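You operate a simulated robot arm through the tools that you are given. There is no shell and no other tool. Be economical: measure what you need, move in short steps, check, and stop when the job is done.

The job below is to be done with a simulated two-armed robot. You get a single attempt, and the scene is never put back.

JOB
Pick up the steel can from the third shelf from the bottom of the right steel shelves with one hand, pass it to the other hand and put it on the top of the oil table. Set down upright: steel can.

The check looks at the end state, three seconds after you hand in, the way a careful person would. Anything else that was tipped, shoved, dropped, spilled or broken makes it a failure.

ROBOT AND FRAMES
Two 7-joint arms with two-finger parallel grippers on one trunk, on a base that drives. Base frame: it is fixed to the floor where the robot stands at the start and does not move with it; the origin is under the middle of the robot, x ahead of it, y to its left, z up. Units: mm, rad, N and s.
The left shoulder is at the start at [60, 143, 926], the right one opposite. With the tool pointing down near the work surface each hand reaches from about 220 to 680 mm from the robot's upright axis, wherever it stands, measured 20 degrees to its own side. Places, roughly: top of the oil table [-400, -700, 900]. Payload 1.57 kg a hand.
Tool frame (each hand has its own): the origin (TCP) lies between the finger pads and is the grasp point; the fingertips stand 30 mm ahead of it; z points along the fingers, y is the line along which they close. The gripper opens to 110 mm. The fingers are 24 mm wide and 12 mm thick; the gripper's body (48 by 112 mm) begins 78 mm behind the TCP.
Orientation is that of the tool frame in the base frame, as a unit quaternion [w, x, y, z]. With the fingers straight down and closing along the base's y, the tool's x points along the base's -x, its y along +y and its z along -z.

CONTROLS
- The arms move only by the tool send_rows. It takes "left_increments", "right_increments" or both (then of equal length, played together; a hand with none holds still); each is a list of rows, each a list of 7 numbers: the shift along the base's x, y, z in mm, then the turn, a rotation vector about the base's x, y, z in rad, then the gripper command, from -1 (shut) to 1 (fully open), values between in proportion. In form: [[x, y, z, rx, ry, rz, grip], ...]. A call has 1 to 10 rows; each row is the pose to reach, as a shift and turn from the pose commanded when the call began. Rows are played at 5 a second. More than 50 mm and 0.15 rad between two rows, or a gripper value outside its range, and nothing of the call is played. Where a pose cannot be reached the arm comes as near as it can. A force on the tool above 40 N (or 10 N above the force at the start of the call, whichever is more), or a blocked arm, ends the call early, and 0.2 s more pass. Each finger travels about 45 mm/s and halts on what it meets, pressing with about 29 N; the grip force reading is that of the motor and also rises with nothing between the fingers. The clock runs only during rows and for 0.2 s after the last one: add rows that repeat a pose to give the fingers time. The reply holds the time, the measured pose of the TCP, the force on the tool along the base axes, the opening and the grip force, in the units named above and with some noise, with the torque about the TCP (base axes, N m) and any sound that the robot's microphone picked up.
- Cameras (640 x 400 px; columns grow to the right, rows downward): "scene" is now at [26.4, -47, 1544.4]; the picture's right is [-0.64, -0.77, 0.00], its down [-0.58, 0.49, -0.65] and it looks along [0.50, -0.42, -0.76] (base axes); focal length 295 px, centre (320, 200). "left" rides on the left gripper at [70, -16, -141] in its tool frame; the picture's right is [0.23, 0.97, 0.00], its down [-0.86, 0.20, -0.48] and it looks along [-0.47, 0.11, 0.88] (tool axes); focal length 222 px, centre (320, 200). "right" rides on the right gripper at [70, 16, -141] in its tool frame; the picture's right is [-0.23, 0.97, 0.00], its down [-0.86, -0.20, -0.48] and it looks along [-0.47, -0.11, 0.88] (tool axes); focal length 222 px, centre (320, 200). There is no depth. A picture from a camera that has moved, and an enlarged one, comes with that camera's place and axes in the base frame and with its lens. The place of the scene camera against the robot may be out by one fixed shift of up to 12 mm in any direction.
- capture(camera): a new picture of that camera. It takes no simulated time.
- lift_body(by): slides the trunk up (or, below 0, down) by that many mm; the arms and the scene camera ride with it, the base frame stays. It gives what a move gives, with no picture.
- drive_base(legs): drives the robot by 1 to 6 legs, each [ahead, left, turn to the left] in mm, mm and rad, along the robot's own axes; the way and the turn of a leg run together, so that a leg with both is an arc; at most 1500 mm and 3.142 rad a leg. The arms and the cameras ride along, it lands a little off, and it stops where it bumps. It gives what a move gives.
- aim_head(pan, tilt): turns the head with the scene camera to pan (to the left, within 1.501 rad either way) and tilt (down, from -0.506 to 1.204), counted from straight ahead of the robot. It gives what a move gives.
- enlarge(camera, box): a new picture of the part [left, top, right, bottom] of that camera's present view, enlarged. It takes no simulated time.
- sign_off(): hands the job in; it is judged then, once.

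Go step by step. Nothing tells you exact positions but the pictures and the camera data: compare them with the known pose of the tool, close in by small moves and look again before you grip or let go. The budget is 120 turns and 100 pictures, counting those below and the enlarged ones. Unless the task says otherwise, let go and move clear before handing in, and close with one line.

The tools are called after "Call:" as a command line: name --argument value ..., lists and objects as JSON in quotes. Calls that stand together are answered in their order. send_rows: Moves the arms, as the interface text tells. Its arguments: {"type":"object","properties":{"left_increments":{"type":"array","items":{"type":"array","items":{"type":"number"}}},"right_increments":{"type":"array","items":{"type":"array","items":{"type":"number"}}}},"required":[]} The other tools are called the same way: lift_body (by) slides the trunk up or down; drive_base (legs) drives the base; aim_head (pan, tilt) turns the head that bears the scene camera; capture (camera) takes a picture; enlarge (camera, box) takes an enlarged picture of a part of a camera's view; sign_off () hands the job in.

At the start:

```text
time_s: 0.0
left_tool_pos: [389.7, -37.7, 999.6]
left_ee_rot: [0.0, 0.0, 1.0, 0.0]
left_force: [0.0, 0.2, 0.3]
left_ft_torque: [-0.05, -0.03, 0.0]
left_gripper_width: 110.0
left_grasp_force: 0.0
right_tool_pos: [325.9, -475.1, 999.7]
right_ee_rot: [0.0, 0.0, 1.0, 0.0]
right_force: [0.5, -1.1, 0.0]
right_ft_torque: [-0.03, 0.0, 0.01]
right_gripper_width: 110.2
right_grasp_force: 0.1
trunk travel left (down, up): [-525.0, 65.0]
robot x, y, heading: [0.1, 1.4, 0.0]
head pan, tilt: [-0.698, 0.862]
```

scene: 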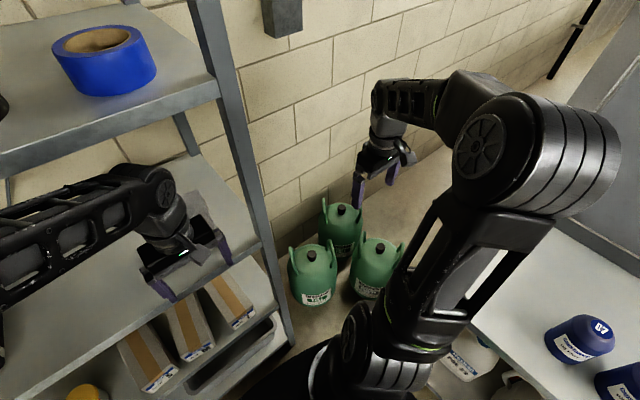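
right: 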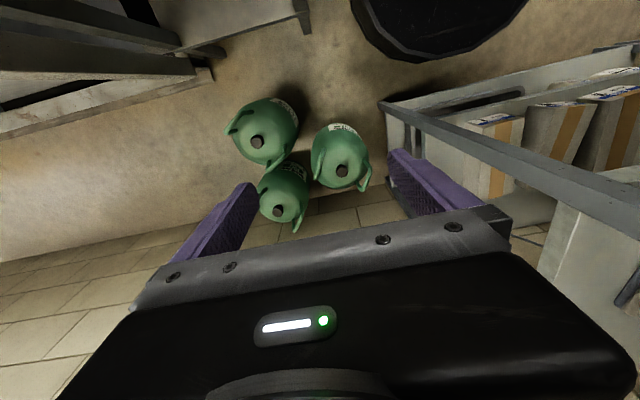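
left: 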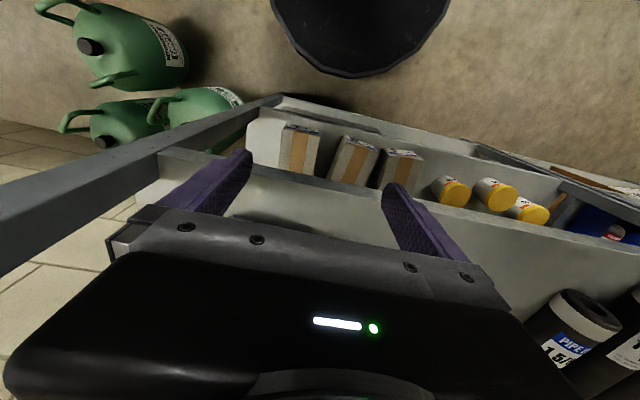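

I see a steel shelf unit ahead, three green canisters by the wall and an oil table behind on the right. I will look around with the head to find the shelves and the steel can.

Call:
aim_head --pan 0 --tilt 0.4

Call:
capture --camera "scene"

Call:
aim_head --pan 0.9 --tilt 0.4

Call:
capture --camera "scene"

Call:
aim_head --pan -1.5 --tilt 0.5

Call:
capture --camera "scene"

```text
time_s: 1.1
left_tool_pos: [387.6, -38.2, 1000.0]
left_ee_rot: [0.0, -0.001, 1.0, 0.0]
left_force: [0.1, 0.4, -1.0]
left_ft_torque: [0.0, 0.0, -0.03]
left_gripper_width: 110.1
left_grasp_force: 0.0
right_tool_pos: [325.4, -474.6, 999.2]
right_ee_rot: [0.0, 0.0, 1.0, 0.0]
right_force: [0.9, -0.5, -0.8]
right_ft_torque: [-0.01, -0.01, -0.02]
right_gripper_width: 110.3
right_grasp_force: 0.1
trunk travel left (down, up): [-525.0, 65.0]
robot x, y, heading: [-1.9, -3.9, 0.005]
head pan, tilt: [0.0, 0.4]
```

```text
96 pictures are left
camera scene: at [59.6, 2.7, 1584.5], right [0.0, -1.0, 0.0], down [-0.39, 0.0, -0.92], along [0.92, 0.0, -0.39], focal length 295 px, centre (320, 200)
```

scene: 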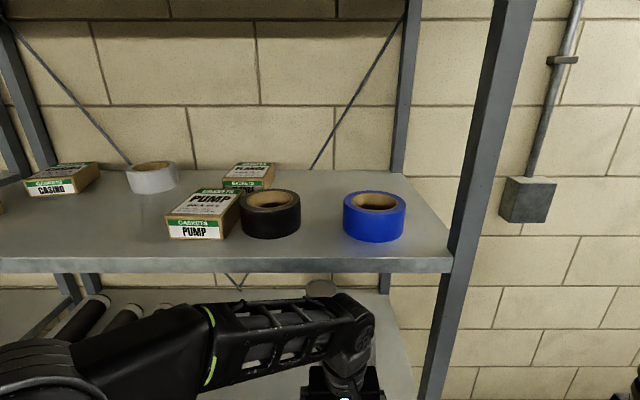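

```text
time_s: 2.3
left_tool_pos: [388.4, -37.5, 999.5]
left_ee_rot: [0.001, 0.0, 1.0, 0.0]
left_force: [-0.1, -0.2, -0.4]
left_ft_torque: [0.01, -0.01, -0.01]
left_gripper_width: 110.0
left_grasp_force: 0.0
right_tool_pos: [325.3, -476.2, 1000.4]
right_ee_rot: [0.0, 0.0, 1.0, 0.0]
right_force: [-0.8, -1.2, 0.5]
right_ft_torque: [0.0, 0.0, -0.01]
right_gripper_width: 110.1
right_grasp_force: 0.0
trunk travel left (down, up): [-525.0, 65.0]
robot x, y, heading: [0.5, 0.7, 0.001]
head pan, tilt: [0.901, 0.4]
```

```text
95 pictures are left
camera scene: at [24.6, 75.3, 1584.5], right [0.78, -0.62, 0.0], down [-0.24, -0.3, -0.92], along [0.57, 0.72, -0.39], focal length 295 px, centre (320, 200)
```

scene: 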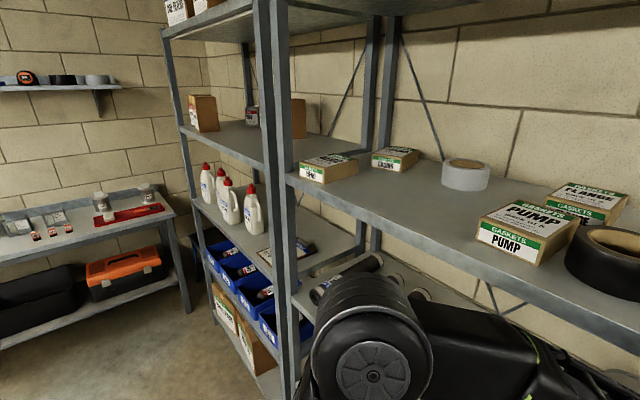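

```text
time_s: 4.5
left_tool_pos: [387.8, -38.2, 999.4]
left_ee_rot: [0.0, 0.0, 1.0, 0.0]
left_force: [0.3, 0.0, 0.2]
left_ft_torque: [0.02, -0.01, 0.01]
left_gripper_width: 110.1
left_grasp_force: 0.1
right_tool_pos: [325.2, -474.8, 999.0]
right_ee_rot: [0.0, 0.0, 1.0, -0.001]
right_force: [-0.3, 0.2, 0.4]
right_ft_torque: [-0.01, 0.03, 0.03]
right_gripper_width: 110.1
right_grasp_force: 0.0
trunk travel left (down, up): [-525.0, 65.0]
robot x, y, heading: [4.6, -0.4, -0.003]
head pan, tilt: [-1.499, 0.499]
```

```text
94 pictures are left
camera scene: at [-26.4, -88.0, 1575.4], right [-1.0, -0.07, 0.0], down [-0.03, 0.48, -0.88], along [0.06, -0.88, -0.48], focal length 295 px, centre (320, 200)
```

scene: 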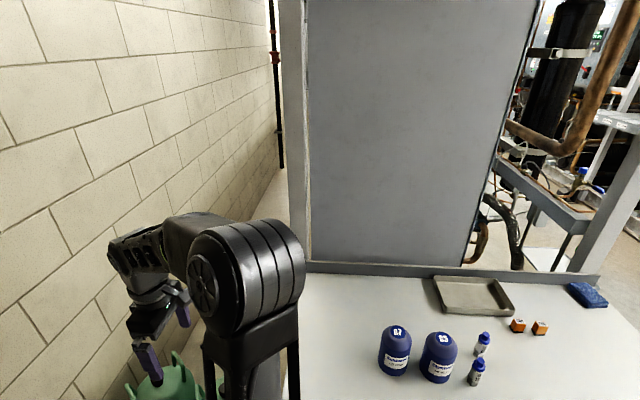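

The unit ahead is the right steel shelves, and the oil table has jars and a tray on it. I look down along the shelves for the can.

Call:
aim_head --pan 0.35 --tilt 0.95

Call:
capture --camera "scene"

Call:
aim_head --pan -0.3 --tilt 0.95

Call:
capture --camera "scene"

Call:
aim_head --pan -0.1 --tilt -0.3

Call:
capture --camera "scene"

```text
time_s: 6.3
left_tool_pos: [387.6, -38.8, 999.8]
left_ee_rot: [0.0, 0.0, 1.0, 0.0]
left_force: [0.3, 0.3, -0.1]
left_ft_torque: [0.01, 0.01, 0.01]
left_gripper_width: 109.9
left_grasp_force: 0.1
right_tool_pos: [325.7, -476.1, 1000.6]
right_ee_rot: [0.001, 0.0, 1.0, 0.0]
right_force: [0.5, 0.3, 0.2]
right_ft_torque: [0.01, 0.03, 0.01]
right_gripper_width: 110.0
right_grasp_force: 0.1
trunk travel left (down, up): [-525.0, 65.0]
robot x, y, heading: [1.3, 3.4, -0.001]
head pan, tilt: [0.351, 0.949]
```

```text
93 pictures are left
camera scene: at [35.3, 27.7, 1537.9], right [0.34, -0.94, 0.0], down [-0.76, -0.28, -0.58], along [0.55, 0.2, -0.81], focal length 295 px, centre (320, 200)
```

scene: 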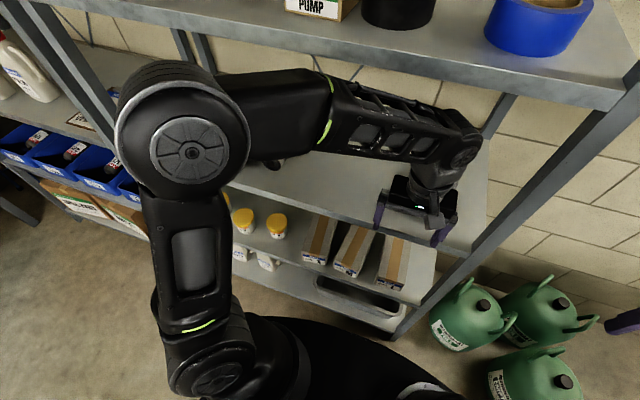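

```text
time_s: 7.3
left_tool_pos: [388.3, -38.7, 999.1]
left_ee_rot: [0.001, 0.0, 1.0, 0.0]
left_force: [-0.2, -0.3, 0.3]
left_ft_torque: [0.0, 0.03, -0.07]
left_gripper_width: 110.3
left_grasp_force: 0.0
right_tool_pos: [326.2, -473.7, 999.8]
right_ee_rot: [0.0, 0.0, 1.0, -0.001]
right_force: [0.7, -0.8, 0.1]
right_ft_torque: [-0.02, 0.06, 0.01]
right_gripper_width: 110.2
right_grasp_force: 0.0
trunk travel left (down, up): [-525.0, 65.0]
robot x, y, heading: [-0.2, 0.2, -0.005]
head pan, tilt: [-0.3, 0.949]
```

```text
92 pictures are left
camera scene: at [36.5, -18.6, 1537.9], right [-0.29, -0.96, 0.0], down [-0.78, 0.24, -0.58], along [0.56, -0.17, -0.81], focal length 295 px, centre (320, 200)
```

scene: 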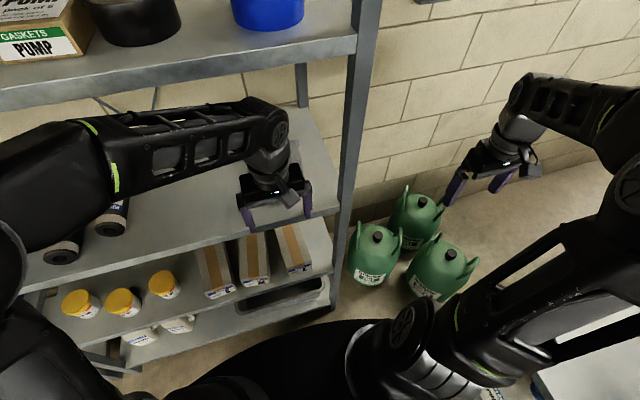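

```text
time_s: 8.8
left_tool_pos: [387.4, -38.3, 1000.2]
left_ee_rot: [0.0, 0.0, 1.0, 0.0]
left_force: [-1.0, -0.3, -1.1]
left_ft_torque: [-0.02, -0.02, -0.02]
left_gripper_width: 110.0
left_grasp_force: 0.0
right_tool_pos: [325.5, -475.1, 1000.6]
right_ee_rot: [0.001, 0.0, 1.0, 0.0]
right_force: [0.9, 0.8, 0.4]
right_ft_torque: [0.0, 0.02, 0.03]
right_gripper_width: 110.1
right_grasp_force: 0.1
trunk travel left (down, up): [-525.0, 65.0]
robot x, y, heading: [0.3, -0.4, 0.001]
head pan, tilt: [-0.099, -0.3]
```

```text
91 pictures are left
camera scene: at [45.2, -5.0, 1646.9], right [-0.1, -0.99, 0.0], down [0.29, -0.03, -0.96], along [0.95, -0.1, 0.29], focal length 295 px, centre (320, 200)
```

scene: 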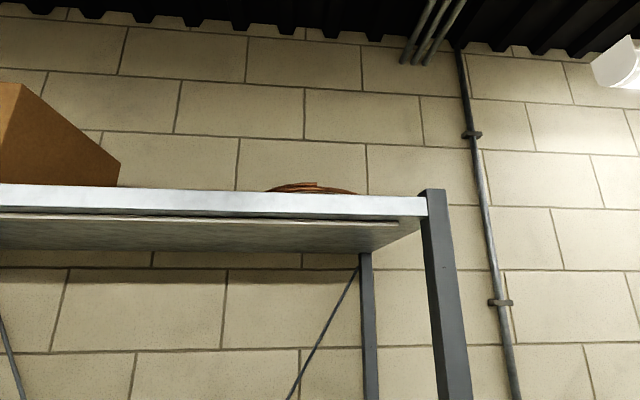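

Third shelf seems to be the one under the left hand (top near z 880), and a round silver top appears behind the wrist. I move the left arm back and aside to see.

Call:
send_rows --left_increments '[[-20, 40, 0, 0, 0, 0, 1], [-40, 80, 0, 0, 0, 0, 1], [-60, 120, 0, 0, 0, 0, 1], [-80, 160, 0, 0, 0, 0, 1], [-90, 200, 0, 0, 0, 0, 1], [-100, 240, 0, 0, 0, 0, 1], [-100, 280, 0, 0, 0, 0, 1], [-100, 320, 0, 0, 0, 0, 1]]'

Call:
aim_head --pan -0.1 --tilt 0.65

Call:
capture --camera "scene"

```text
time_s: 10.6
left_tool_pos: [287.8, 284.2, 1001.3]
left_ee_rot: [0.0, 0.0, 1.0, 0.0]
left_force: [0.6, -0.2, 0.2]
left_ft_torque: [-0.03, -0.03, -0.02]
left_gripper_width: 110.0
left_grasp_force: 0.0
right_tool_pos: [324.7, -475.5, 999.5]
right_ee_rot: [0.0, 0.0, 1.0, 0.0]
right_force: [-0.1, -0.5, 0.3]
right_ft_torque: [0.03, 0.03, -0.04]
right_gripper_width: 110.2
right_grasp_force: 0.1
trunk travel left (down, up): [-525.0, 65.0]
robot x, y, heading: [-3.6, -0.3, 0.002]
head pan, tilt: [-0.099, -0.3]
```

```text
time_s: 11.8
left_tool_pos: [287.4, 282.9, 1000.3]
left_ee_rot: [-0.001, 0.0, 1.0, 0.0]
left_force: [-0.4, 0.7, 0.0]
left_ft_torque: [0.02, 0.02, 0.03]
left_gripper_width: 110.1
left_grasp_force: 0.0
right_tool_pos: [325.3, -474.3, 999.8]
right_ee_rot: [0.0, 0.0, 1.0, 0.0]
right_force: [0.5, -0.7, 0.3]
right_ft_torque: [0.03, 0.02, -0.01]
right_gripper_width: 109.9
right_grasp_force: 0.0
trunk travel left (down, up): [-525.0, 65.0]
robot x, y, heading: [1.2, -2.3, 0.001]
head pan, tilt: [-0.099, 0.649]
```

```text
90 pictures are left
camera scene: at [53.3, -5.7, 1562.1], right [-0.1, -1.0, 0.0], down [-0.6, 0.06, -0.8], along [0.79, -0.08, -0.6], focal length 295 px, centre (320, 200)
```

scene: 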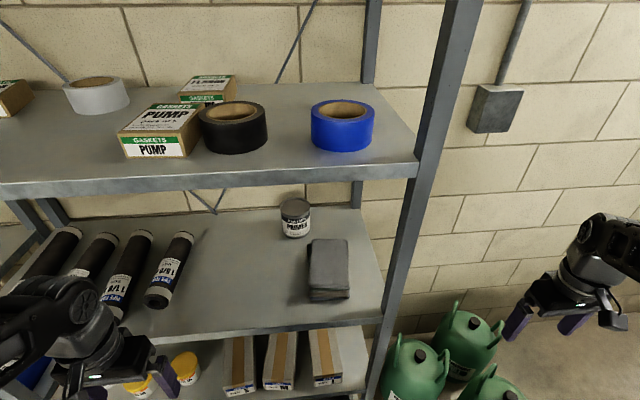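

The can is the small tin near the back of the third shelf, about (810, 7) with the base near z 860 and a diameter near 90 mm. A grey cloth stack stands front-right of it. I'll enlarge to check it, and begin rolling the left hand so that it can point forward with its camera above.

Call:
enlarge --camera "scene" --box '[240, 180, 400, 340]'

Call:
send_rows --left_increments '[[0, 0, 0, 0, 0, 0.15, 1], [0, 0, 0, 0, 0, 0.3, 1], [0, 0, 0, 0, 0, 0.45, 1], [0, 0, 0, 0, 0, 0.6, 1], [0, 0, 0, 0, 0, 0.75, 1], [0, 0, 0, 0, 0, 0.9, 1], [0, 0, 0, 0, 0, 1.05, 1], [0, 0, 0, 0, 0, 1.2, 1], [0, 0, 0, 0, 0, 1.35, 1], [0, 0, 0, 0, 0, 1.5, 1]]'

```text
2.50 times, centred on (320, 260) of scene
camera zoom: at [53.3, -5.7, 1562.1], right [-0.1, -1.0, 0.0], down [-0.6, 0.06, -0.8], along [0.79, -0.08, -0.6], focal length 737 px, centre (320, 50)
```

zoom: 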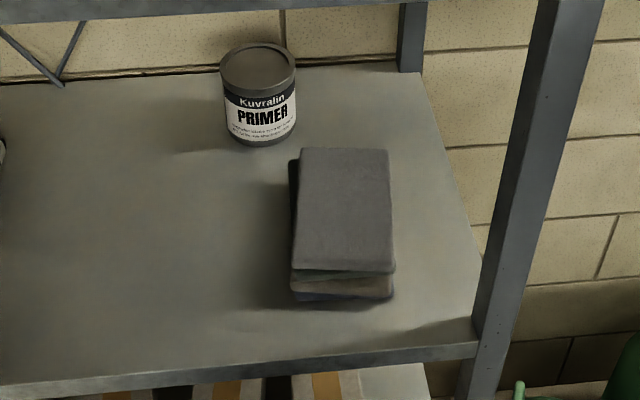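

```text
time_s: 14.0
left_tool_pos: [287.9, 281.7, 999.2]
left_ee_rot: [0.0, -0.683, 0.731, 0.0]
left_force: [-0.5, -0.3, 0.5]
left_ft_torque: [-0.01, -0.01, 0.02]
left_gripper_width: 110.2
left_grasp_force: 0.0
right_tool_pos: [325.0, -474.7, 999.1]
right_ee_rot: [0.0, 0.001, 1.0, 0.0]
right_force: [0.9, -0.5, 0.5]
right_ft_torque: [0.01, -0.01, 0.02]
right_gripper_width: 110.0
right_grasp_force: 0.0
trunk travel left (down, up): [-525.0, 65.0]
robot x, y, heading: [-1.7, 0.8, 0.002]
head pan, tilt: [-0.099, 0.649]
```

The yaw works, so I continue it to about 180 degrees.

Call:
send_rows --left_increments '[[0, 0, 0, 0, 0, 0.15, 1], [0, 0, 0, 0, 0, 0.3, 1], [0, 0, 0, 0, 0, 0.45, 1], [0, 0, 0, 0, 0, 0.6, 1], [0, 0, 0, 0, 0, 0.75, 1], [0, 0, 0, 0, 0, 0.9, 1], [0, 0, 0, 0, 0, 1.05, 1], [0, 0, 0, 0, 0, 1.2, 1], [0, 0, 0, 0, 0, 1.35, 1], [0, 0, 0, 0, 0, 1.35, 1]]'

Call:
aim_head --pan 0.4 --tilt 0.7

Call:
capture --camera "scene"

```text
time_s: 16.2
left_tool_pos: [288.0, 280.9, 1000.0]
left_ee_rot: [0.0, 0.99, -0.144, 0.0]
left_force: [0.2, -0.2, -0.2]
left_ft_torque: [0.0, -0.04, -0.01]
left_gripper_width: 110.2
left_grasp_force: 0.0
right_tool_pos: [325.7, -474.8, 1000.3]
right_ee_rot: [0.001, 0.0, 1.0, 0.0]
right_force: [-0.4, 0.1, -0.5]
right_ft_torque: [0.01, -0.01, 0.02]
right_gripper_width: 109.7
right_grasp_force: 0.0
trunk travel left (down, up): [-525.0, 65.0]
robot x, y, heading: [2.4, -0.5, -0.002]
head pan, tilt: [-0.099, 0.649]
```

```text
time_s: 17.1
left_tool_pos: [287.7, 281.6, 999.3]
left_ee_rot: [0.0, 0.989, -0.145, 0.0]
left_force: [0.8, 0.9, -0.2]
left_ft_torque: [-0.01, 0.03, 0.0]
left_gripper_width: 110.2
left_grasp_force: 0.1
right_tool_pos: [325.3, -475.9, 1000.4]
right_ee_rot: [-0.001, 0.0, 1.0, 0.0]
right_force: [-1.0, -0.2, -0.1]
right_ft_torque: [0.02, -0.04, 0.02]
right_gripper_width: 110.4
right_grasp_force: 0.0
trunk travel left (down, up): [-525.0, 65.0]
robot x, y, heading: [0.9, -1.8, 0.002]
head pan, tilt: [0.4, 0.7]
```

```text
88 pictures are left
camera scene: at [45.2, 35.8, 1557.7], right [0.39, -0.92, 0.0], down [-0.59, -0.25, -0.77], along [0.7, 0.3, -0.64], focal length 295 px, centre (320, 200)
```

scene: 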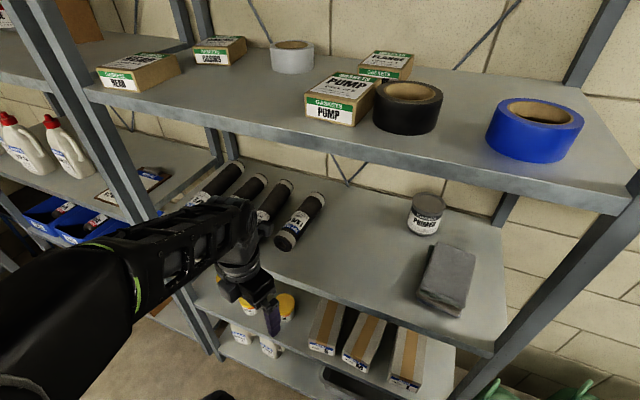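

The hand is yawed. Now I pitch it forward in two stages, moving slightly forward at the same time.

Call:
send_rows --left_increments '[[10, -5, 5, -0.041, -0.137, 0, 1], [20, -10, 10, -0.082, -0.274, 0, 1], [30, -15, 15, -0.123, -0.411, 0, 1], [45, -20, 20, -0.164, -0.547, 0, 1], [60, -25, 25, -0.205, -0.684, 0, 1], [75, -30, 30, -0.246, -0.82, 0, 1], [90, -35, 35, -0.287, -0.957, 0, 1]]'

Call:
capture --camera "left"

Call:
capture --camera "scene"

```text
time_s: 18.7
left_tool_pos: [423.6, 287.5, 1066.9]
left_ee_rot: [0.071, 0.869, -0.128, 0.473]
left_force: [0.2, 0.6, -0.7]
left_ft_torque: [-0.04, 0.01, -0.02]
left_gripper_width: 110.1
left_grasp_force: 0.1
left hand out of reach, approached as far as the arm can: row 3, 4, 5, 6, 7
right_tool_pos: [325.1, -472.5, 1000.1]
right_ee_rot: [0.0, -0.001, 1.0, 0.0]
right_force: [0.3, -0.8, 1.0]
right_ft_torque: [-0.03, 0.05, -0.01]
right_gripper_width: 110.1
right_grasp_force: 0.0
trunk travel left (down, up): [-525.0, 65.0]
robot x, y, heading: [0.5, -2.1, 0.001]
head pan, tilt: [0.4, 0.7]
```

```text
87 pictures are left
camera left: at [351.2, 327.1, 1203.7], right [-0.16, -0.97, 0.19], down [-0.89, 0.06, -0.46], along [0.43, -0.25, -0.87], focal length 222 px, centre (320, 200)
```

left: 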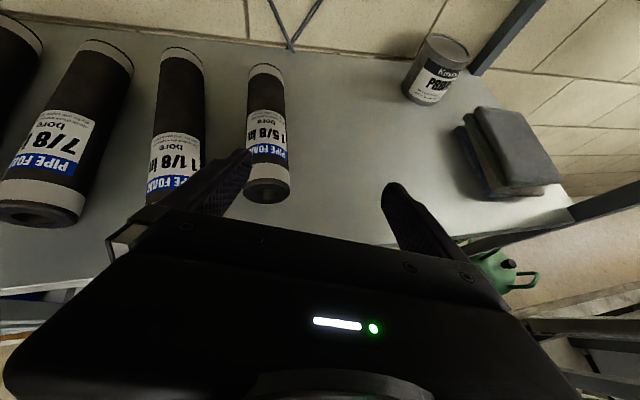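

```text
86 pictures are left
camera scene: at [45.5, 37.2, 1557.6], right [0.39, -0.92, 0.0], down [-0.59, -0.25, -0.76], along [0.7, 0.3, -0.64], focal length 295 px, centre (320, 200)
```

scene: 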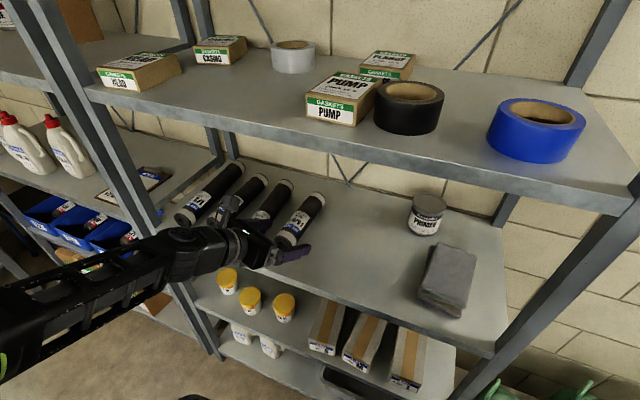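

Triangulating with the left camera puts the shelf top near z 950 and its front at x≈400. The can is at about (726, 4), roughly 88 mm wide and 85 mm high. I keep pitching while moving the hand into the free space above the shelf.

Call:
send_rows --left_increments '[[10, -20, 5, -0.033, -0.108, 0, 1], [25, -45, 5, -0.065, -0.217, 0, 1], [45, -75, 10, -0.098, -0.325, 0, 1], [65, -105, 10, -0.13, -0.434, 0, 1], [85, -135, 10, -0.164, -0.547, 0, 1], [95, -150, 10, -0.164, -0.547, 0, 1]]'

Call:
capture --camera "left"

Call:
capture --camera "scene"

```text
time_s: 20.1
left_tool_pos: [547.3, 137.6, 1079.9]
left_ee_rot: [0.104, 0.699, -0.104, 0.7]
left_force: [0.0, 0.6, 0.0]
left_ft_torque: [0.02, -0.02, 0.01]
left_gripper_width: 110.2
left_grasp_force: 0.1
left hand out of reach, approached as far as the arm can: row 1, 2, 3, 4, 5, 6
right_tool_pos: [325.5, -475.7, 999.5]
right_ee_rot: [0.0, -0.001, 1.0, 0.0]
right_force: [-0.6, 0.5, 0.3]
right_ft_torque: [-0.03, 0.03, -0.01]
right_gripper_width: 110.0
right_grasp_force: 0.0
trunk travel left (down, up): [-525.0, 65.0]
robot x, y, heading: [-3.3, 4.0, -0.007]
head pan, tilt: [0.4, 0.7]
```

```text
85 pictures are left
camera left: at [416.3, 194.0, 1151.7], right [-0.28, -0.93, 0.23], down [-0.52, -0.05, -0.85], along [0.81, -0.36, -0.47], focal length 222 px, centre (320, 200)
```

left: 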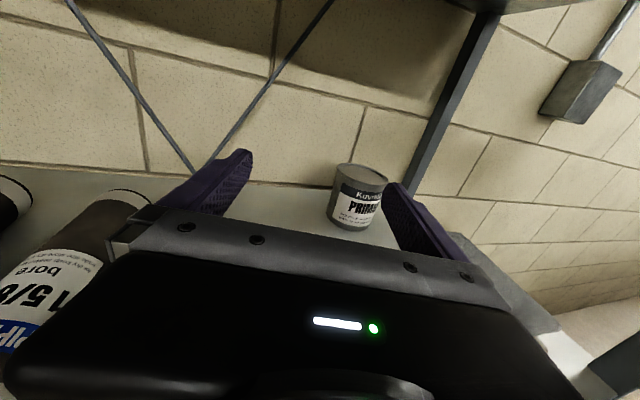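

```text
84 pictures are left
camera scene: at [45.2, 35.7, 1557.7], right [0.39, -0.92, 0.0], down [-0.59, -0.25, -0.77], along [0.7, 0.3, -0.64], focal length 295 px, centre (320, 200)
```

scene: 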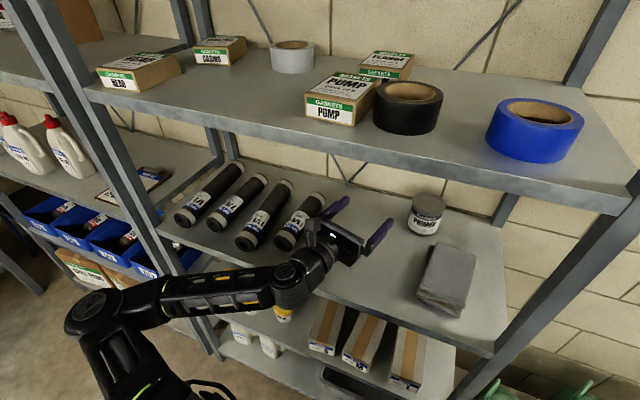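

The hand is now level and pointing at the can from its left. I move to a pre-grasp about 140 mm short of it, with a little more yaw.

Call:
send_rows --left_increments '[[13, -16, -10, 0, 0, -0.05, 1], [27, -32, -20, 0, 0, -0.1, 1], [40, -48, -30, 0, 0, -0.15, 1], [53, -63, -40, 0, 0, -0.21, 1], [53, -63, -40, 0, 0, -0.21, 1]]'

Call:
capture --camera "left"

Call:
aim_head --pan 0.0 --tilt 0.75

Call:
capture --camera "scene"

```text
time_s: 21.3
left_tool_pos: [597.9, 74.6, 1038.5]
left_ee_rot: [0.175, 0.685, -0.175, 0.685]
left_force: [0.6, 0.9, -0.1]
left_ft_torque: [0.01, 0.0, 0.01]
left_gripper_width: 110.0
left_grasp_force: 0.0
right_tool_pos: [325.0, -477.2, 1000.8]
right_ee_rot: [0.0, 0.0, 1.0, 0.0]
right_force: [0.5, 0.1, 0.1]
right_ft_torque: [0.03, -0.02, -0.01]
right_gripper_width: 110.2
right_grasp_force: 0.0
trunk travel left (down, up): [-525.0, 65.0]
robot x, y, heading: [1.6, -3.7, -0.006]
head pan, tilt: [0.4, 0.7]
```

```text
83 pictures are left
camera left: at [482.5, 155.9, 1110.3], right [-0.47, -0.85, 0.23], down [-0.52, 0.06, -0.85], along [0.72, -0.52, -0.47], focal length 222 px, centre (320, 200)
```

left: 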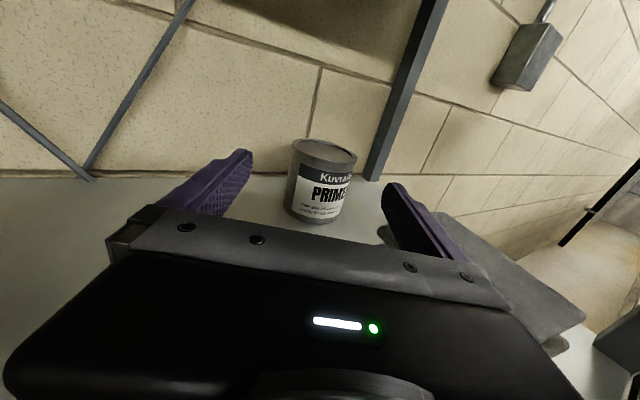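

```text
time_s: 22.2
left_tool_pos: [598.3, 74.0, 1038.6]
left_ee_rot: [0.175, 0.685, -0.175, 0.685]
left_force: [0.6, -0.1, 0.1]
left_ft_torque: [0.02, -0.01, -0.02]
left_gripper_width: 110.1
left_grasp_force: 0.0
right_tool_pos: [324.9, -475.4, 999.9]
right_ee_rot: [0.0, -0.001, 1.0, 0.0]
right_force: [0.4, 0.4, 0.5]
right_ft_torque: [0.01, -0.01, -0.02]
right_gripper_width: 110.1
right_grasp_force: 0.1
trunk travel left (down, up): [-525.0, 65.0]
robot x, y, heading: [2.8, 0.5, 0.001]
head pan, tilt: [0.0, 0.75]
```

```text
82 pictures are left
camera scene: at [49.9, 2.9, 1553.4], right [0.0, -1.0, 0.0], down [-0.68, 0.0, -0.73], along [0.73, 0.0, -0.68], focal length 295 px, centre (320, 200)
```

scene: 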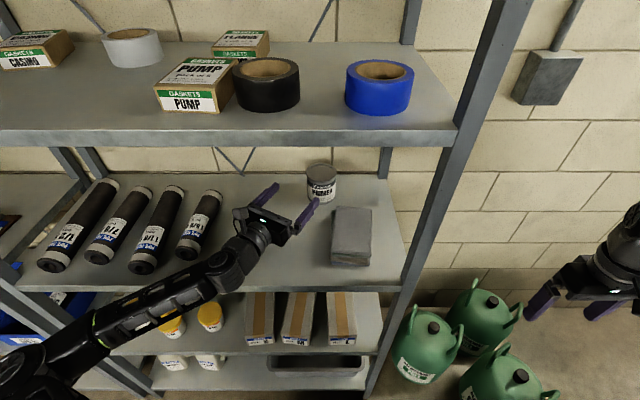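

The can lines up about 7 mm right of the finger axis. I shift sideways, lower to z≈1003, and look again before going in.

Call:
send_rows --left_increments '[[-3.5, -6, -12, 0, 0, 0, 1], [-3.5, -6, -24, 0, 0, 0, 1], [-3.5, -6, -35, 0, 0, 0, 1], [22.5, -21, -35, 0, 0, 0, 1], [48.5, -36, -35, 0, 0, 0, 1], [48.5, -36, -35, 0, 0, 0, 1]]'

Call:
capture --camera "left"

Call:
enlarge --camera "scene" --box '[200, 140, 400, 300]'

```text
time_s: 23.6
left_tool_pos: [649.4, 37.7, 1002.6]
left_ee_rot: [0.176, 0.685, -0.176, 0.685]
left_force: [-0.4, -0.8, 1.4]
left_ft_torque: [0.0, -0.01, -0.02]
left_gripper_width: 110.0
left_grasp_force: 0.1
right_tool_pos: [325.5, -474.1, 1000.5]
right_ee_rot: [0.0, 0.0, 1.0, 0.001]
right_force: [0.0, -0.7, -0.3]
right_ft_torque: [-0.01, -0.02, -0.01]
right_gripper_width: 109.8
right_grasp_force: 0.0
trunk travel left (down, up): [-525.0, 65.0]
robot x, y, heading: [-0.1, 0.9, 0.002]
head pan, tilt: [0.0, 0.75]
```

```text
81 pictures are left
camera left: at [532.7, 120.3, 1076.2], right [-0.47, -0.85, 0.23], down [-0.52, 0.06, -0.85], along [0.72, -0.52, -0.47], focal length 222 px, centre (320, 200)
```

left: 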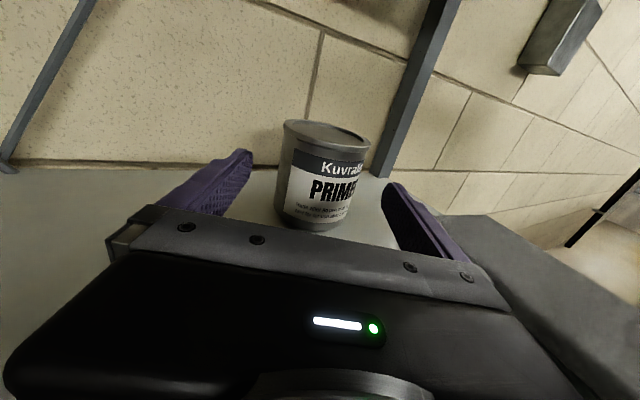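

```text
2.50 times, centred on (300, 220) of scene
camera zoom: at [49.7, 3.0, 1553.4], right [0.0, -1.0, 0.0], down [-0.68, 0.0, -0.73], along [0.73, 0.0, -0.68], focal length 737 px, centre (370, 150)
```

zoom: 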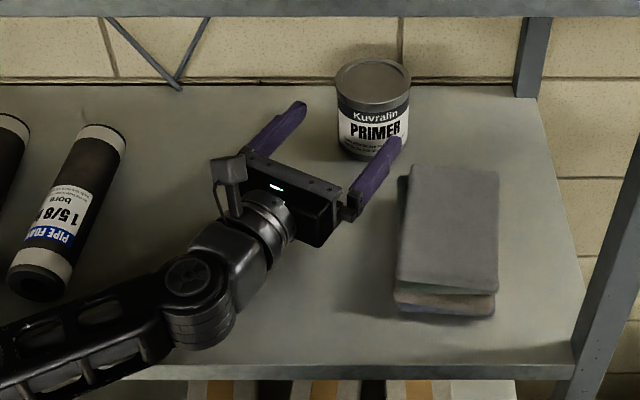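

Offset is now about 4 mm to the right. I go in, ending roughly 10 mm short of the can's axis, then check before closing.

Call:
send_rows --left_increments '[[-2, -3.5, 0, 0, 0, 0, 1], [17, -15, 0, 0, 0, 0, 1], [37, -26, 0, 0, 0, 0, 1], [56, -37, 0, 0, 0, 0, 1], [56, -37, 0, 0, 0, 0, 1]]'

Call:
capture --camera "left"

Call:
enlarge --camera "scene" --box '[200, 140, 400, 300]'

```text
time_s: 24.8
left_tool_pos: [692.5, 18.5, 1003.7]
left_ee_rot: [0.176, 0.685, -0.176, 0.685]
left_force: [0.2, -0.5, -0.7]
left_ft_torque: [0.0, 0.01, 0.0]
left_gripper_width: 109.9
left_grasp_force: 0.2
left hand out of reach, approached as far as the arm can: row 4, 5
right_tool_pos: [325.0, -475.6, 999.8]
right_ee_rot: [0.0, -0.001, 1.0, 0.0]
right_force: [0.5, -0.5, -0.8]
right_ft_torque: [0.03, 0.01, 0.0]
right_gripper_width: 109.7
right_grasp_force: 0.0
trunk travel left (down, up): [-525.0, 65.0]
robot x, y, heading: [0.9, -1.2, -0.0]
head pan, tilt: [0.0, 0.75]
```

```text
79 pictures are left
camera left: at [575.4, 101.5, 1076.0], right [-0.47, -0.85, 0.23], down [-0.52, 0.06, -0.85], along [0.72, -0.52, -0.47], focal length 222 px, centre (320, 200)
```

left: 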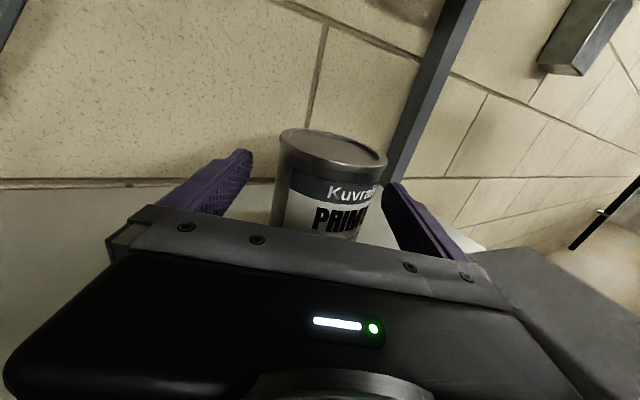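

```text
2.50 times, centred on (300, 220) of scene
camera zoom: at [49.9, 2.8, 1553.4], right [0.0, -1.0, 0.0], down [-0.68, 0.0, -0.73], along [0.73, 0.0, -0.68], focal length 737 px, centre (370, 150)
```

zoom: 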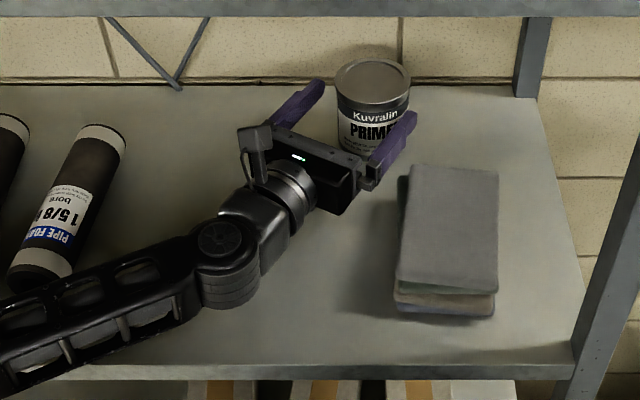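

The arm is at its reach limit about 34 mm short. I back the hand off a little and drive the base 50 mm forward, after checking the base clearance.

Call:
send_rows --left_increments '[[-17, 10, 0, 0, 0, 0, 1], [-35, 20, 0, 0, 0, 0, 1], [-35, 20, 0, 0, 0, 0, 1]]'

Call:
aim_head --pan -0.2 --tilt 1.2

Call:
capture --camera "scene"

```text
time_s: 25.6
left_tool_pos: [656.5, 38.9, 1002.3]
left_ee_rot: [0.176, 0.685, -0.177, 0.684]
left_force: [0.2, 0.3, 0.4]
left_ft_torque: [0.01, -0.03, 0.01]
left_gripper_width: 110.0
left_grasp_force: 0.0
right_tool_pos: [324.8, -475.2, 1000.7]
right_ee_rot: [0.0, 0.0, 1.0, 0.0]
right_force: [0.5, 0.4, 0.2]
right_ft_torque: [0.01, -0.03, -0.02]
right_gripper_width: 110.1
right_grasp_force: 0.0
trunk travel left (down, up): [-525.0, 65.0]
robot x, y, heading: [4.0, 3.1, 0.002]
head pan, tilt: [0.0, 0.75]
```

```text
time_s: 26.5
left_tool_pos: [656.4, 39.4, 1003.4]
left_ee_rot: [0.175, 0.685, -0.175, 0.685]
left_force: [0.4, -0.1, -0.7]
left_ft_torque: [0.03, 0.0, -0.01]
left_gripper_width: 110.3
left_grasp_force: 0.0
right_tool_pos: [325.9, -474.9, 1001.0]
right_ee_rot: [0.0, 0.0, 1.0, 0.0]
right_force: [0.0, 0.2, -0.3]
right_ft_torque: [-0.02, -0.01, 0.03]
right_gripper_width: 110.1
right_grasp_force: 0.0
trunk travel left (down, up): [-525.0, 65.0]
robot x, y, heading: [-1.7, 0.0, -0.005]
head pan, tilt: [-0.201, 1.201]
```

```text
77 pictures are left
camera scene: at [21.9, -8.3, 1521.7], right [-0.2, -0.98, 0.0], down [-0.91, 0.19, -0.36], along [0.36, -0.07, -0.93], focal length 295 px, centre (320, 200)
```

scene: 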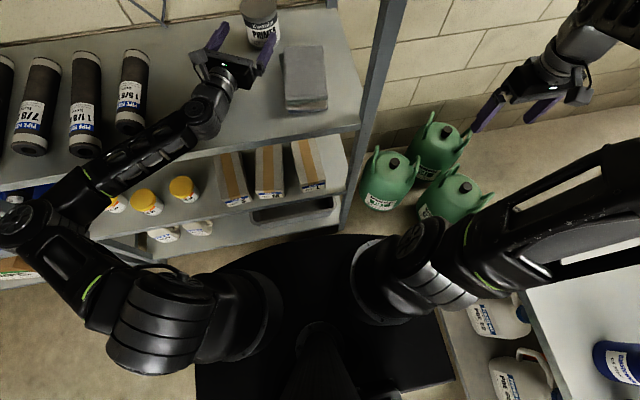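

There seem to be about 60–90 mm between the base and the shelf. I back the hand off along its axis, then drive 42 mm forward.

Call:
send_rows --left_increments '[[-23, 13, 0, 0, 0, 0, 1], [-46, 26, 0, 0, 0, 0, 1], [-70, 40, 0, 0, 0, 0, 1], [-70, 40, 0, 0, 0, 0, 1]]'

Call:
drive_base --legs '[[42, 0, 0]]'

Call:
capture --camera "left"

Call:
capture --camera "scene"

```text
time_s: 27.5
left_tool_pos: [586.1, 80.2, 1003.7]
left_ee_rot: [0.174, 0.686, -0.175, 0.685]
left_force: [-0.4, 1.4, 0.9]
left_ft_torque: [-0.02, 0.01, -0.02]
left_gripper_width: 109.7
left_grasp_force: 0.0
right_tool_pos: [325.3, -475.7, 999.3]
right_ee_rot: [0.0, 0.0, 1.0, 0.001]
right_force: [-1.3, -0.1, 0.7]
right_ft_torque: [-0.01, 0.0, 0.04]
right_gripper_width: 109.7
right_grasp_force: 0.0
trunk travel left (down, up): [-525.0, 65.0]
robot x, y, heading: [0.7, 0.6, 0.001]
head pan, tilt: [-0.201, 1.201]
```

```text
time_s: 28.4
left_tool_pos: [631.4, 79.4, 1003.7]
left_ee_rot: [0.176, 0.685, -0.176, 0.684]
left_force: [0.8, -0.3, -1.4]
left_ft_torque: [0.0, 0.0, -0.03]
left_gripper_width: 109.8
left_grasp_force: 0.0
right_tool_pos: [368.3, -474.7, 1000.1]
right_ee_rot: [-0.001, 0.0, 1.0, 0.0]
right_force: [0.6, -0.2, -0.1]
right_ft_torque: [-0.01, 0.03, 0.02]
right_gripper_width: 109.9
right_grasp_force: 0.1
trunk travel left (down, up): [-525.0, 65.0]
robot x, y, heading: [43.3, -1.4, 0.0]
head pan, tilt: [-0.201, 1.201]
```

```text
76 pictures are left
camera left: at [513.7, 162.6, 1074.6], right [-0.47, -0.85, 0.23], down [-0.52, 0.06, -0.85], along [0.72, -0.52, -0.47], focal length 222 px, centre (320, 200)
```

left: 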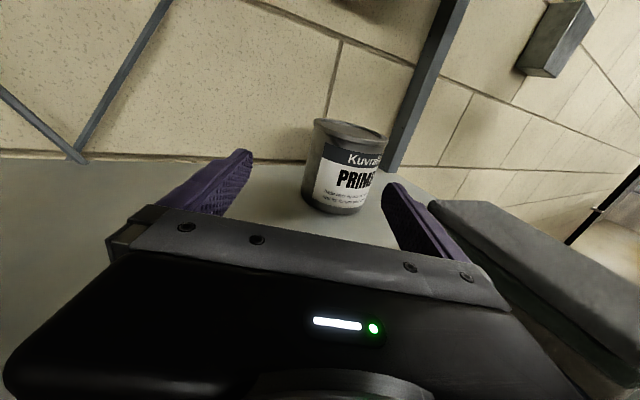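

```text
75 pictures are left
camera scene: at [66.3, -8.3, 1521.6], right [-0.2, -0.98, 0.0], down [-0.91, 0.19, -0.36], along [0.35, -0.07, -0.93], focal length 295 px, centre (320, 200)
```

scene: 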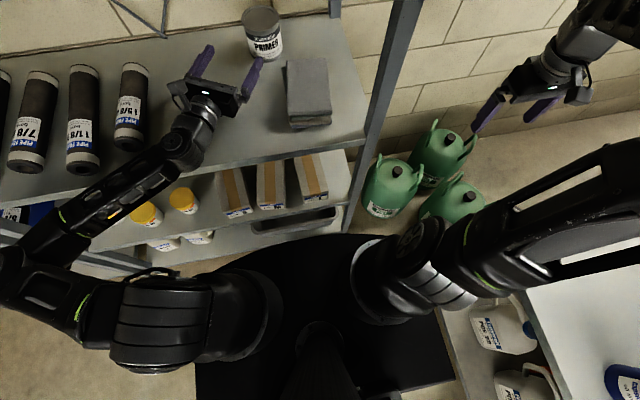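

The base landed well. Now I shift sideways 30 mm onto the can's line and go in part of the way.

Call:
send_rows --left_increments '[[-7, -13, 0, 0, 0, 0, 1], [-15, -26, 0, 0, 0, 0, 1], [5, -37.5, 0, 0, 0, 0, 1], [25, -49, 0, 0, 0, 0, 1], [25, -49, 0, 0, 0, 0, 1]]'

Call:
capture --camera "left"

```text
time_s: 29.6
left_tool_pos: [653.8, 29.6, 1004.3]
left_ee_rot: [0.176, 0.685, -0.176, 0.685]
left_force: [0.5, -0.3, -0.1]
left_ft_torque: [0.03, -0.01, 0.04]
left_gripper_width: 110.1
left_grasp_force: 0.1
right_tool_pos: [368.6, -475.0, 1000.1]
right_ee_rot: [0.001, 0.001, 1.0, 0.001]
right_force: [0.8, -0.3, -0.2]
right_ft_torque: [-0.01, -0.01, 0.0]
right_gripper_width: 109.9
right_grasp_force: 0.0
trunk travel left (down, up): [-525.0, 65.0]
robot x, y, heading: [44.4, 1.1, -0.002]
head pan, tilt: [-0.201, 1.201]
```

```text
74 pictures are left
camera left: at [537.4, 112.1, 1076.0], right [-0.47, -0.85, 0.23], down [-0.52, 0.06, -0.85], along [0.72, -0.52, -0.47], focal length 222 px, centre (320, 200)
```

left: 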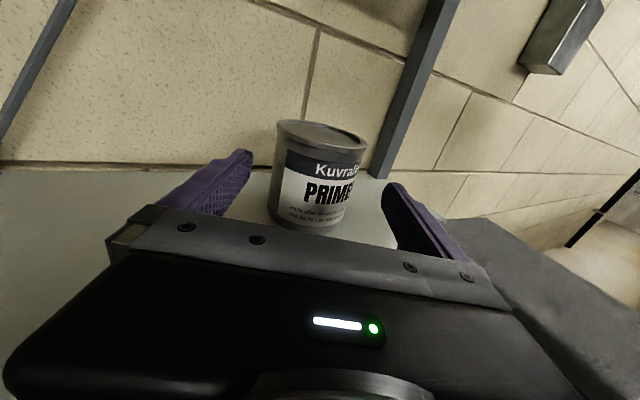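

It is aligned within about 2 mm. I go in the remaining 65 mm.

Call:
send_rows --left_increments '[[19.5, -10, 0, 0, 0, 0, 1], [38.5, -21, 0, 0, 0, 0, 1], [57, -31.5, 0, 0, 0, 0, 1], [57, -31.5, 0, 0, 0, 0, 1]]'

Call:
capture --camera "left"

Call:
aim_head --pan 0.0 --tilt 0.8

Call:
enlarge --camera "scene" --box '[200, 100, 440, 250]'

```text
time_s: 30.6
left_tool_pos: [709.7, 2.5, 1004.4]
left_ee_rot: [0.176, 0.685, -0.176, 0.685]
left_force: [-0.3, 0.0, -0.1]
left_ft_torque: [-0.02, 0.0, -0.03]
left_gripper_width: 109.8
left_grasp_force: 0.1
right_tool_pos: [367.7, -474.5, 998.2]
right_ee_rot: [0.0, 0.0, 1.0, -0.001]
right_force: [0.4, -0.6, 0.1]
right_ft_torque: [0.0, -0.01, 0.01]
right_gripper_width: 109.9
right_grasp_force: 0.0
trunk travel left (down, up): [-525.0, 65.0]
robot x, y, heading: [41.1, 0.4, -0.001]
head pan, tilt: [-0.201, 1.201]
```

```text
73 pictures are left
camera left: at [593.3, 84.9, 1076.2], right [-0.47, -0.85, 0.23], down [-0.52, 0.06, -0.85], along [0.72, -0.52, -0.47], focal length 222 px, centre (320, 200)
```

left: 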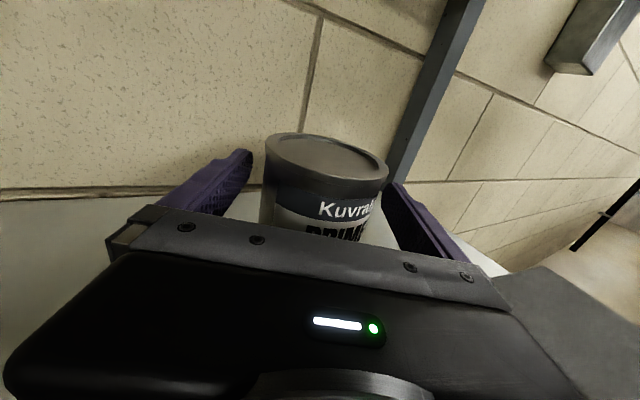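

```text
time_s: 31.4
left_tool_pos: [709.6, 2.1, 1003.3]
left_ee_rot: [0.176, 0.685, -0.176, 0.685]
left_force: [0.3, -0.3, 0.1]
left_ft_torque: [0.01, 0.01, 0.05]
left_gripper_width: 110.2
left_grasp_force: 0.0
right_tool_pos: [367.5, -474.3, 999.4]
right_ee_rot: [0.0, 0.0, 1.0, 0.0]
right_force: [-0.6, -1.4, -0.4]
right_ft_torque: [-0.02, 0.01, 0.0]
right_gripper_width: 110.1
right_grasp_force: 0.1
trunk travel left (down, up): [-525.0, 65.0]
robot x, y, heading: [41.4, -1.1, 0.001]
head pan, tilt: [0.0, 0.799]
```

```text
2.67 times, centred on (320, 175) of scene
camera zoom: at [90.3, 2.8, 1549.3], right [0.0, -1.0, 0.0], down [-0.72, 0.0, -0.7], along [0.7, 0.0, -0.72], focal length 786 px, centre (320, 267)
```

zoom: 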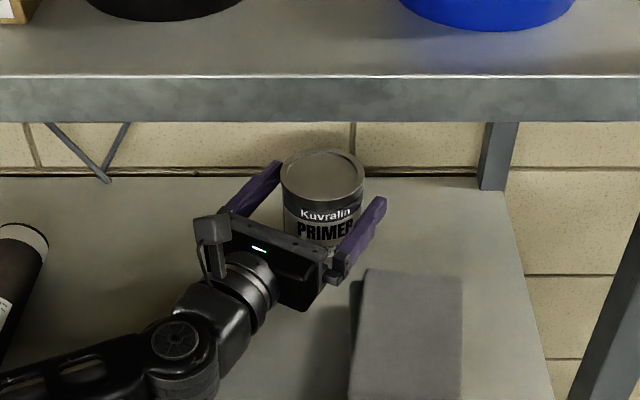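

The can stands between the fingers with the pads past its middle. I close the gripper.

Call:
send_rows --left_increments '[[0, 0, 0, 0, 0, 0, 0.6], [0, 0, 0, 0, 0, 0, 0.4], [0, 0, 0, 0, 0, 0, 0], [0, 0, 0, 0, 0, 0, -1], [0, 0, 0, 0, 0, 0, -1], [0, 0, 0, 0, 0, 0, -1]]'

Call:
capture --camera "left"

```text
time_s: 32.9
left_tool_pos: [709.3, 1.7, 1003.9]
left_ee_rot: [0.175, 0.686, -0.176, 0.684]
left_force: [-0.6, -1.0, 0.7]
left_ft_torque: [-0.08, 0.07, -0.02]
left_gripper_width: 85.8
left_grasp_force: 29.1
right_tool_pos: [367.9, -475.3, 999.7]
right_ee_rot: [0.0, 0.0, 1.0, 0.0]
right_force: [0.2, 0.2, -0.4]
right_ft_torque: [0.03, 0.01, -0.02]
right_gripper_width: 109.9
right_grasp_force: 0.1
trunk travel left (down, up): [-525.0, 65.0]
robot x, y, heading: [43.5, -1.7, 0.001]
head pan, tilt: [0.0, 0.799]
```

```text
71 pictures are left
camera left: at [593.2, 85.0, 1076.2], right [-0.47, -0.85, 0.23], down [-0.52, 0.06, -0.85], along [0.72, -0.52, -0.47], focal length 222 px, centre (320, 200)
```

left: 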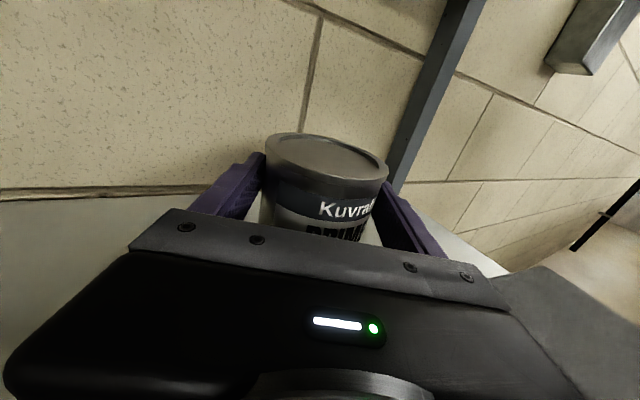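

The can is gripped (width 86, force 29 N). I lift it 60 mm and check.

Call:
send_rows --left_increments '[[0, 0, 15, 0, 0, 0, -1], [0, 0, 30, 0, 0, 0, -1], [0, 0, 45, 0, 0, 0, -1], [0, 0, 60, 0, 0, 0, -1], [0, 0, 60, 0, 0, 0, -1]]'

Call:
enlarge --camera "scene" --box '[200, 100, 440, 250]'

Call:
aim_head --pan -1.5 --tilt 0.95

Call:
capture --camera "scene"

Call:
aim_head --pan 1.5 --tilt 0.8

Call:
capture --camera "scene"

```text
time_s: 34.0
left_tool_pos: [708.9, 2.8, 1063.0]
left_ee_rot: [0.175, 0.685, -0.175, 0.685]
left_force: [-0.4, -0.5, 0.3]
left_ft_torque: [-0.02, 0.03, -0.03]
left_gripper_width: 0.1
left_grasp_force: 21.1
left hand out of reach, approached as far as the arm can: row 3, 4, 5
right_tool_pos: [368.3, -475.1, 999.4]
right_ee_rot: [0.0, 0.0, 1.0, 0.0]
right_force: [0.7, 0.1, -0.5]
right_ft_torque: [0.02, 0.03, -0.01]
right_gripper_width: 110.3
right_grasp_force: 0.1
trunk travel left (down, up): [-525.0, 65.0]
robot x, y, heading: [44.4, 1.5, -0.004]
head pan, tilt: [0.0, 0.799]
```

```text
2.67 times, centred on (320, 175) of scene
camera zoom: at [90.3, 2.8, 1549.4], right [0.0, -1.0, 0.0], down [-0.72, 0.0, -0.7], along [0.7, 0.0, -0.72], focal length 786 px, centre (320, 267)
```

zoom: 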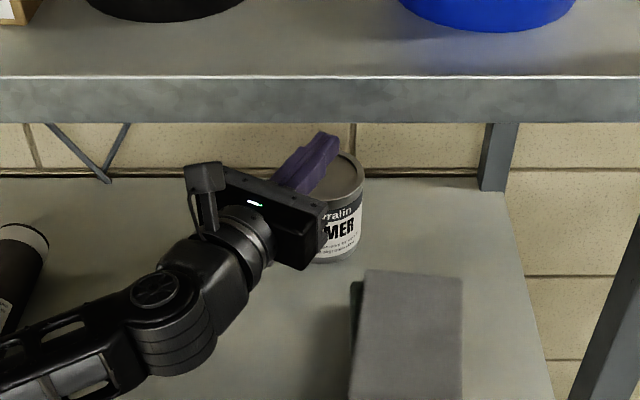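

```text
time_s: 35.6
left_tool_pos: [708.2, 3.8, 1062.0]
left_ee_rot: [0.175, 0.685, -0.175, 0.685]
left_force: [-0.5, 0.5, 0.4]
left_ft_torque: [0.02, 0.03, 0.01]
left_gripper_width: 0.1
left_grasp_force: 21.1
right_tool_pos: [367.2, -475.3, 999.9]
right_ee_rot: [0.0, 0.0, 1.0, 0.0]
right_force: [-0.3, -0.5, 0.3]
right_ft_torque: [0.0, 0.01, 0.02]
right_gripper_width: 109.7
right_grasp_force: 0.2
trunk travel left (down, up): [-525.0, 65.0]
robot x, y, heading: [43.2, -1.7, -0.002]
head pan, tilt: [-1.499, 0.949]
```

```text
69 pictures are left
camera scene: at [14.9, -69.7, 1537.9], right [-1.0, -0.07, 0.0], down [-0.06, 0.81, -0.58], along [0.04, -0.58, -0.81], focal length 295 px, centre (320, 200)
```

scene: 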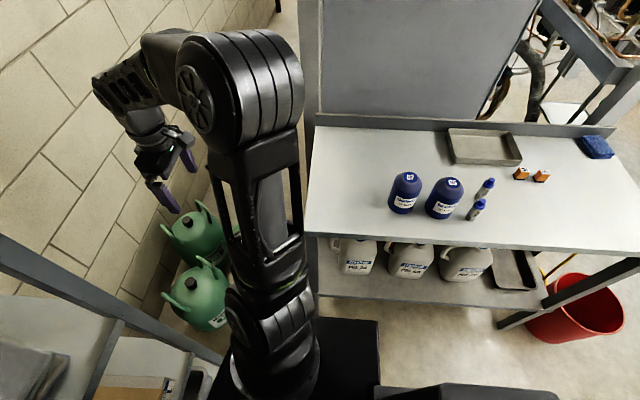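

```text
time_s: 38.2
left_tool_pos: [708.0, 2.9, 1063.9]
left_ee_rot: [0.176, 0.685, -0.176, 0.685]
left_force: [-0.8, -0.1, -0.2]
left_ft_torque: [0.03, -0.01, -0.03]
left_gripper_width: 0.3
left_grasp_force: 21.1
right_tool_pos: [367.7, -475.4, 999.5]
right_ee_rot: [0.0, -0.001, 1.0, -0.001]
right_force: [-0.2, 0.9, -0.1]
right_ft_torque: [0.02, -0.01, -0.01]
right_gripper_width: 110.0
right_grasp_force: 0.0
trunk travel left (down, up): [-525.0, 65.0]
robot x, y, heading: [44.7, -0.8, -0.002]
head pan, tilt: [1.499, 0.799]
```

```text
68 pictures are left
camera scene: at [15.5, 83.3, 1549.4], right [1.0, -0.07, 0.0], down [-0.05, -0.71, -0.7], along [0.05, 0.7, -0.72], focal length 295 px, centre (320, 200)
```

scene: 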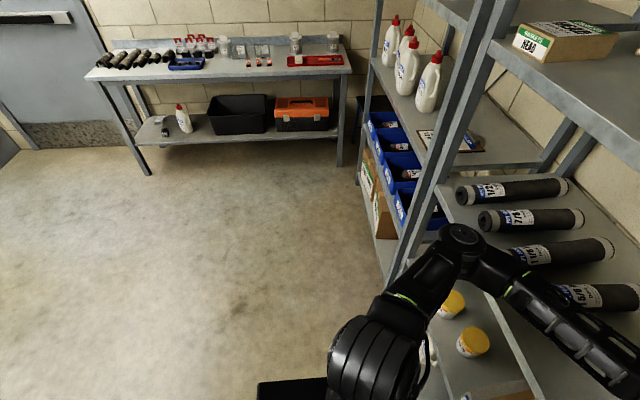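

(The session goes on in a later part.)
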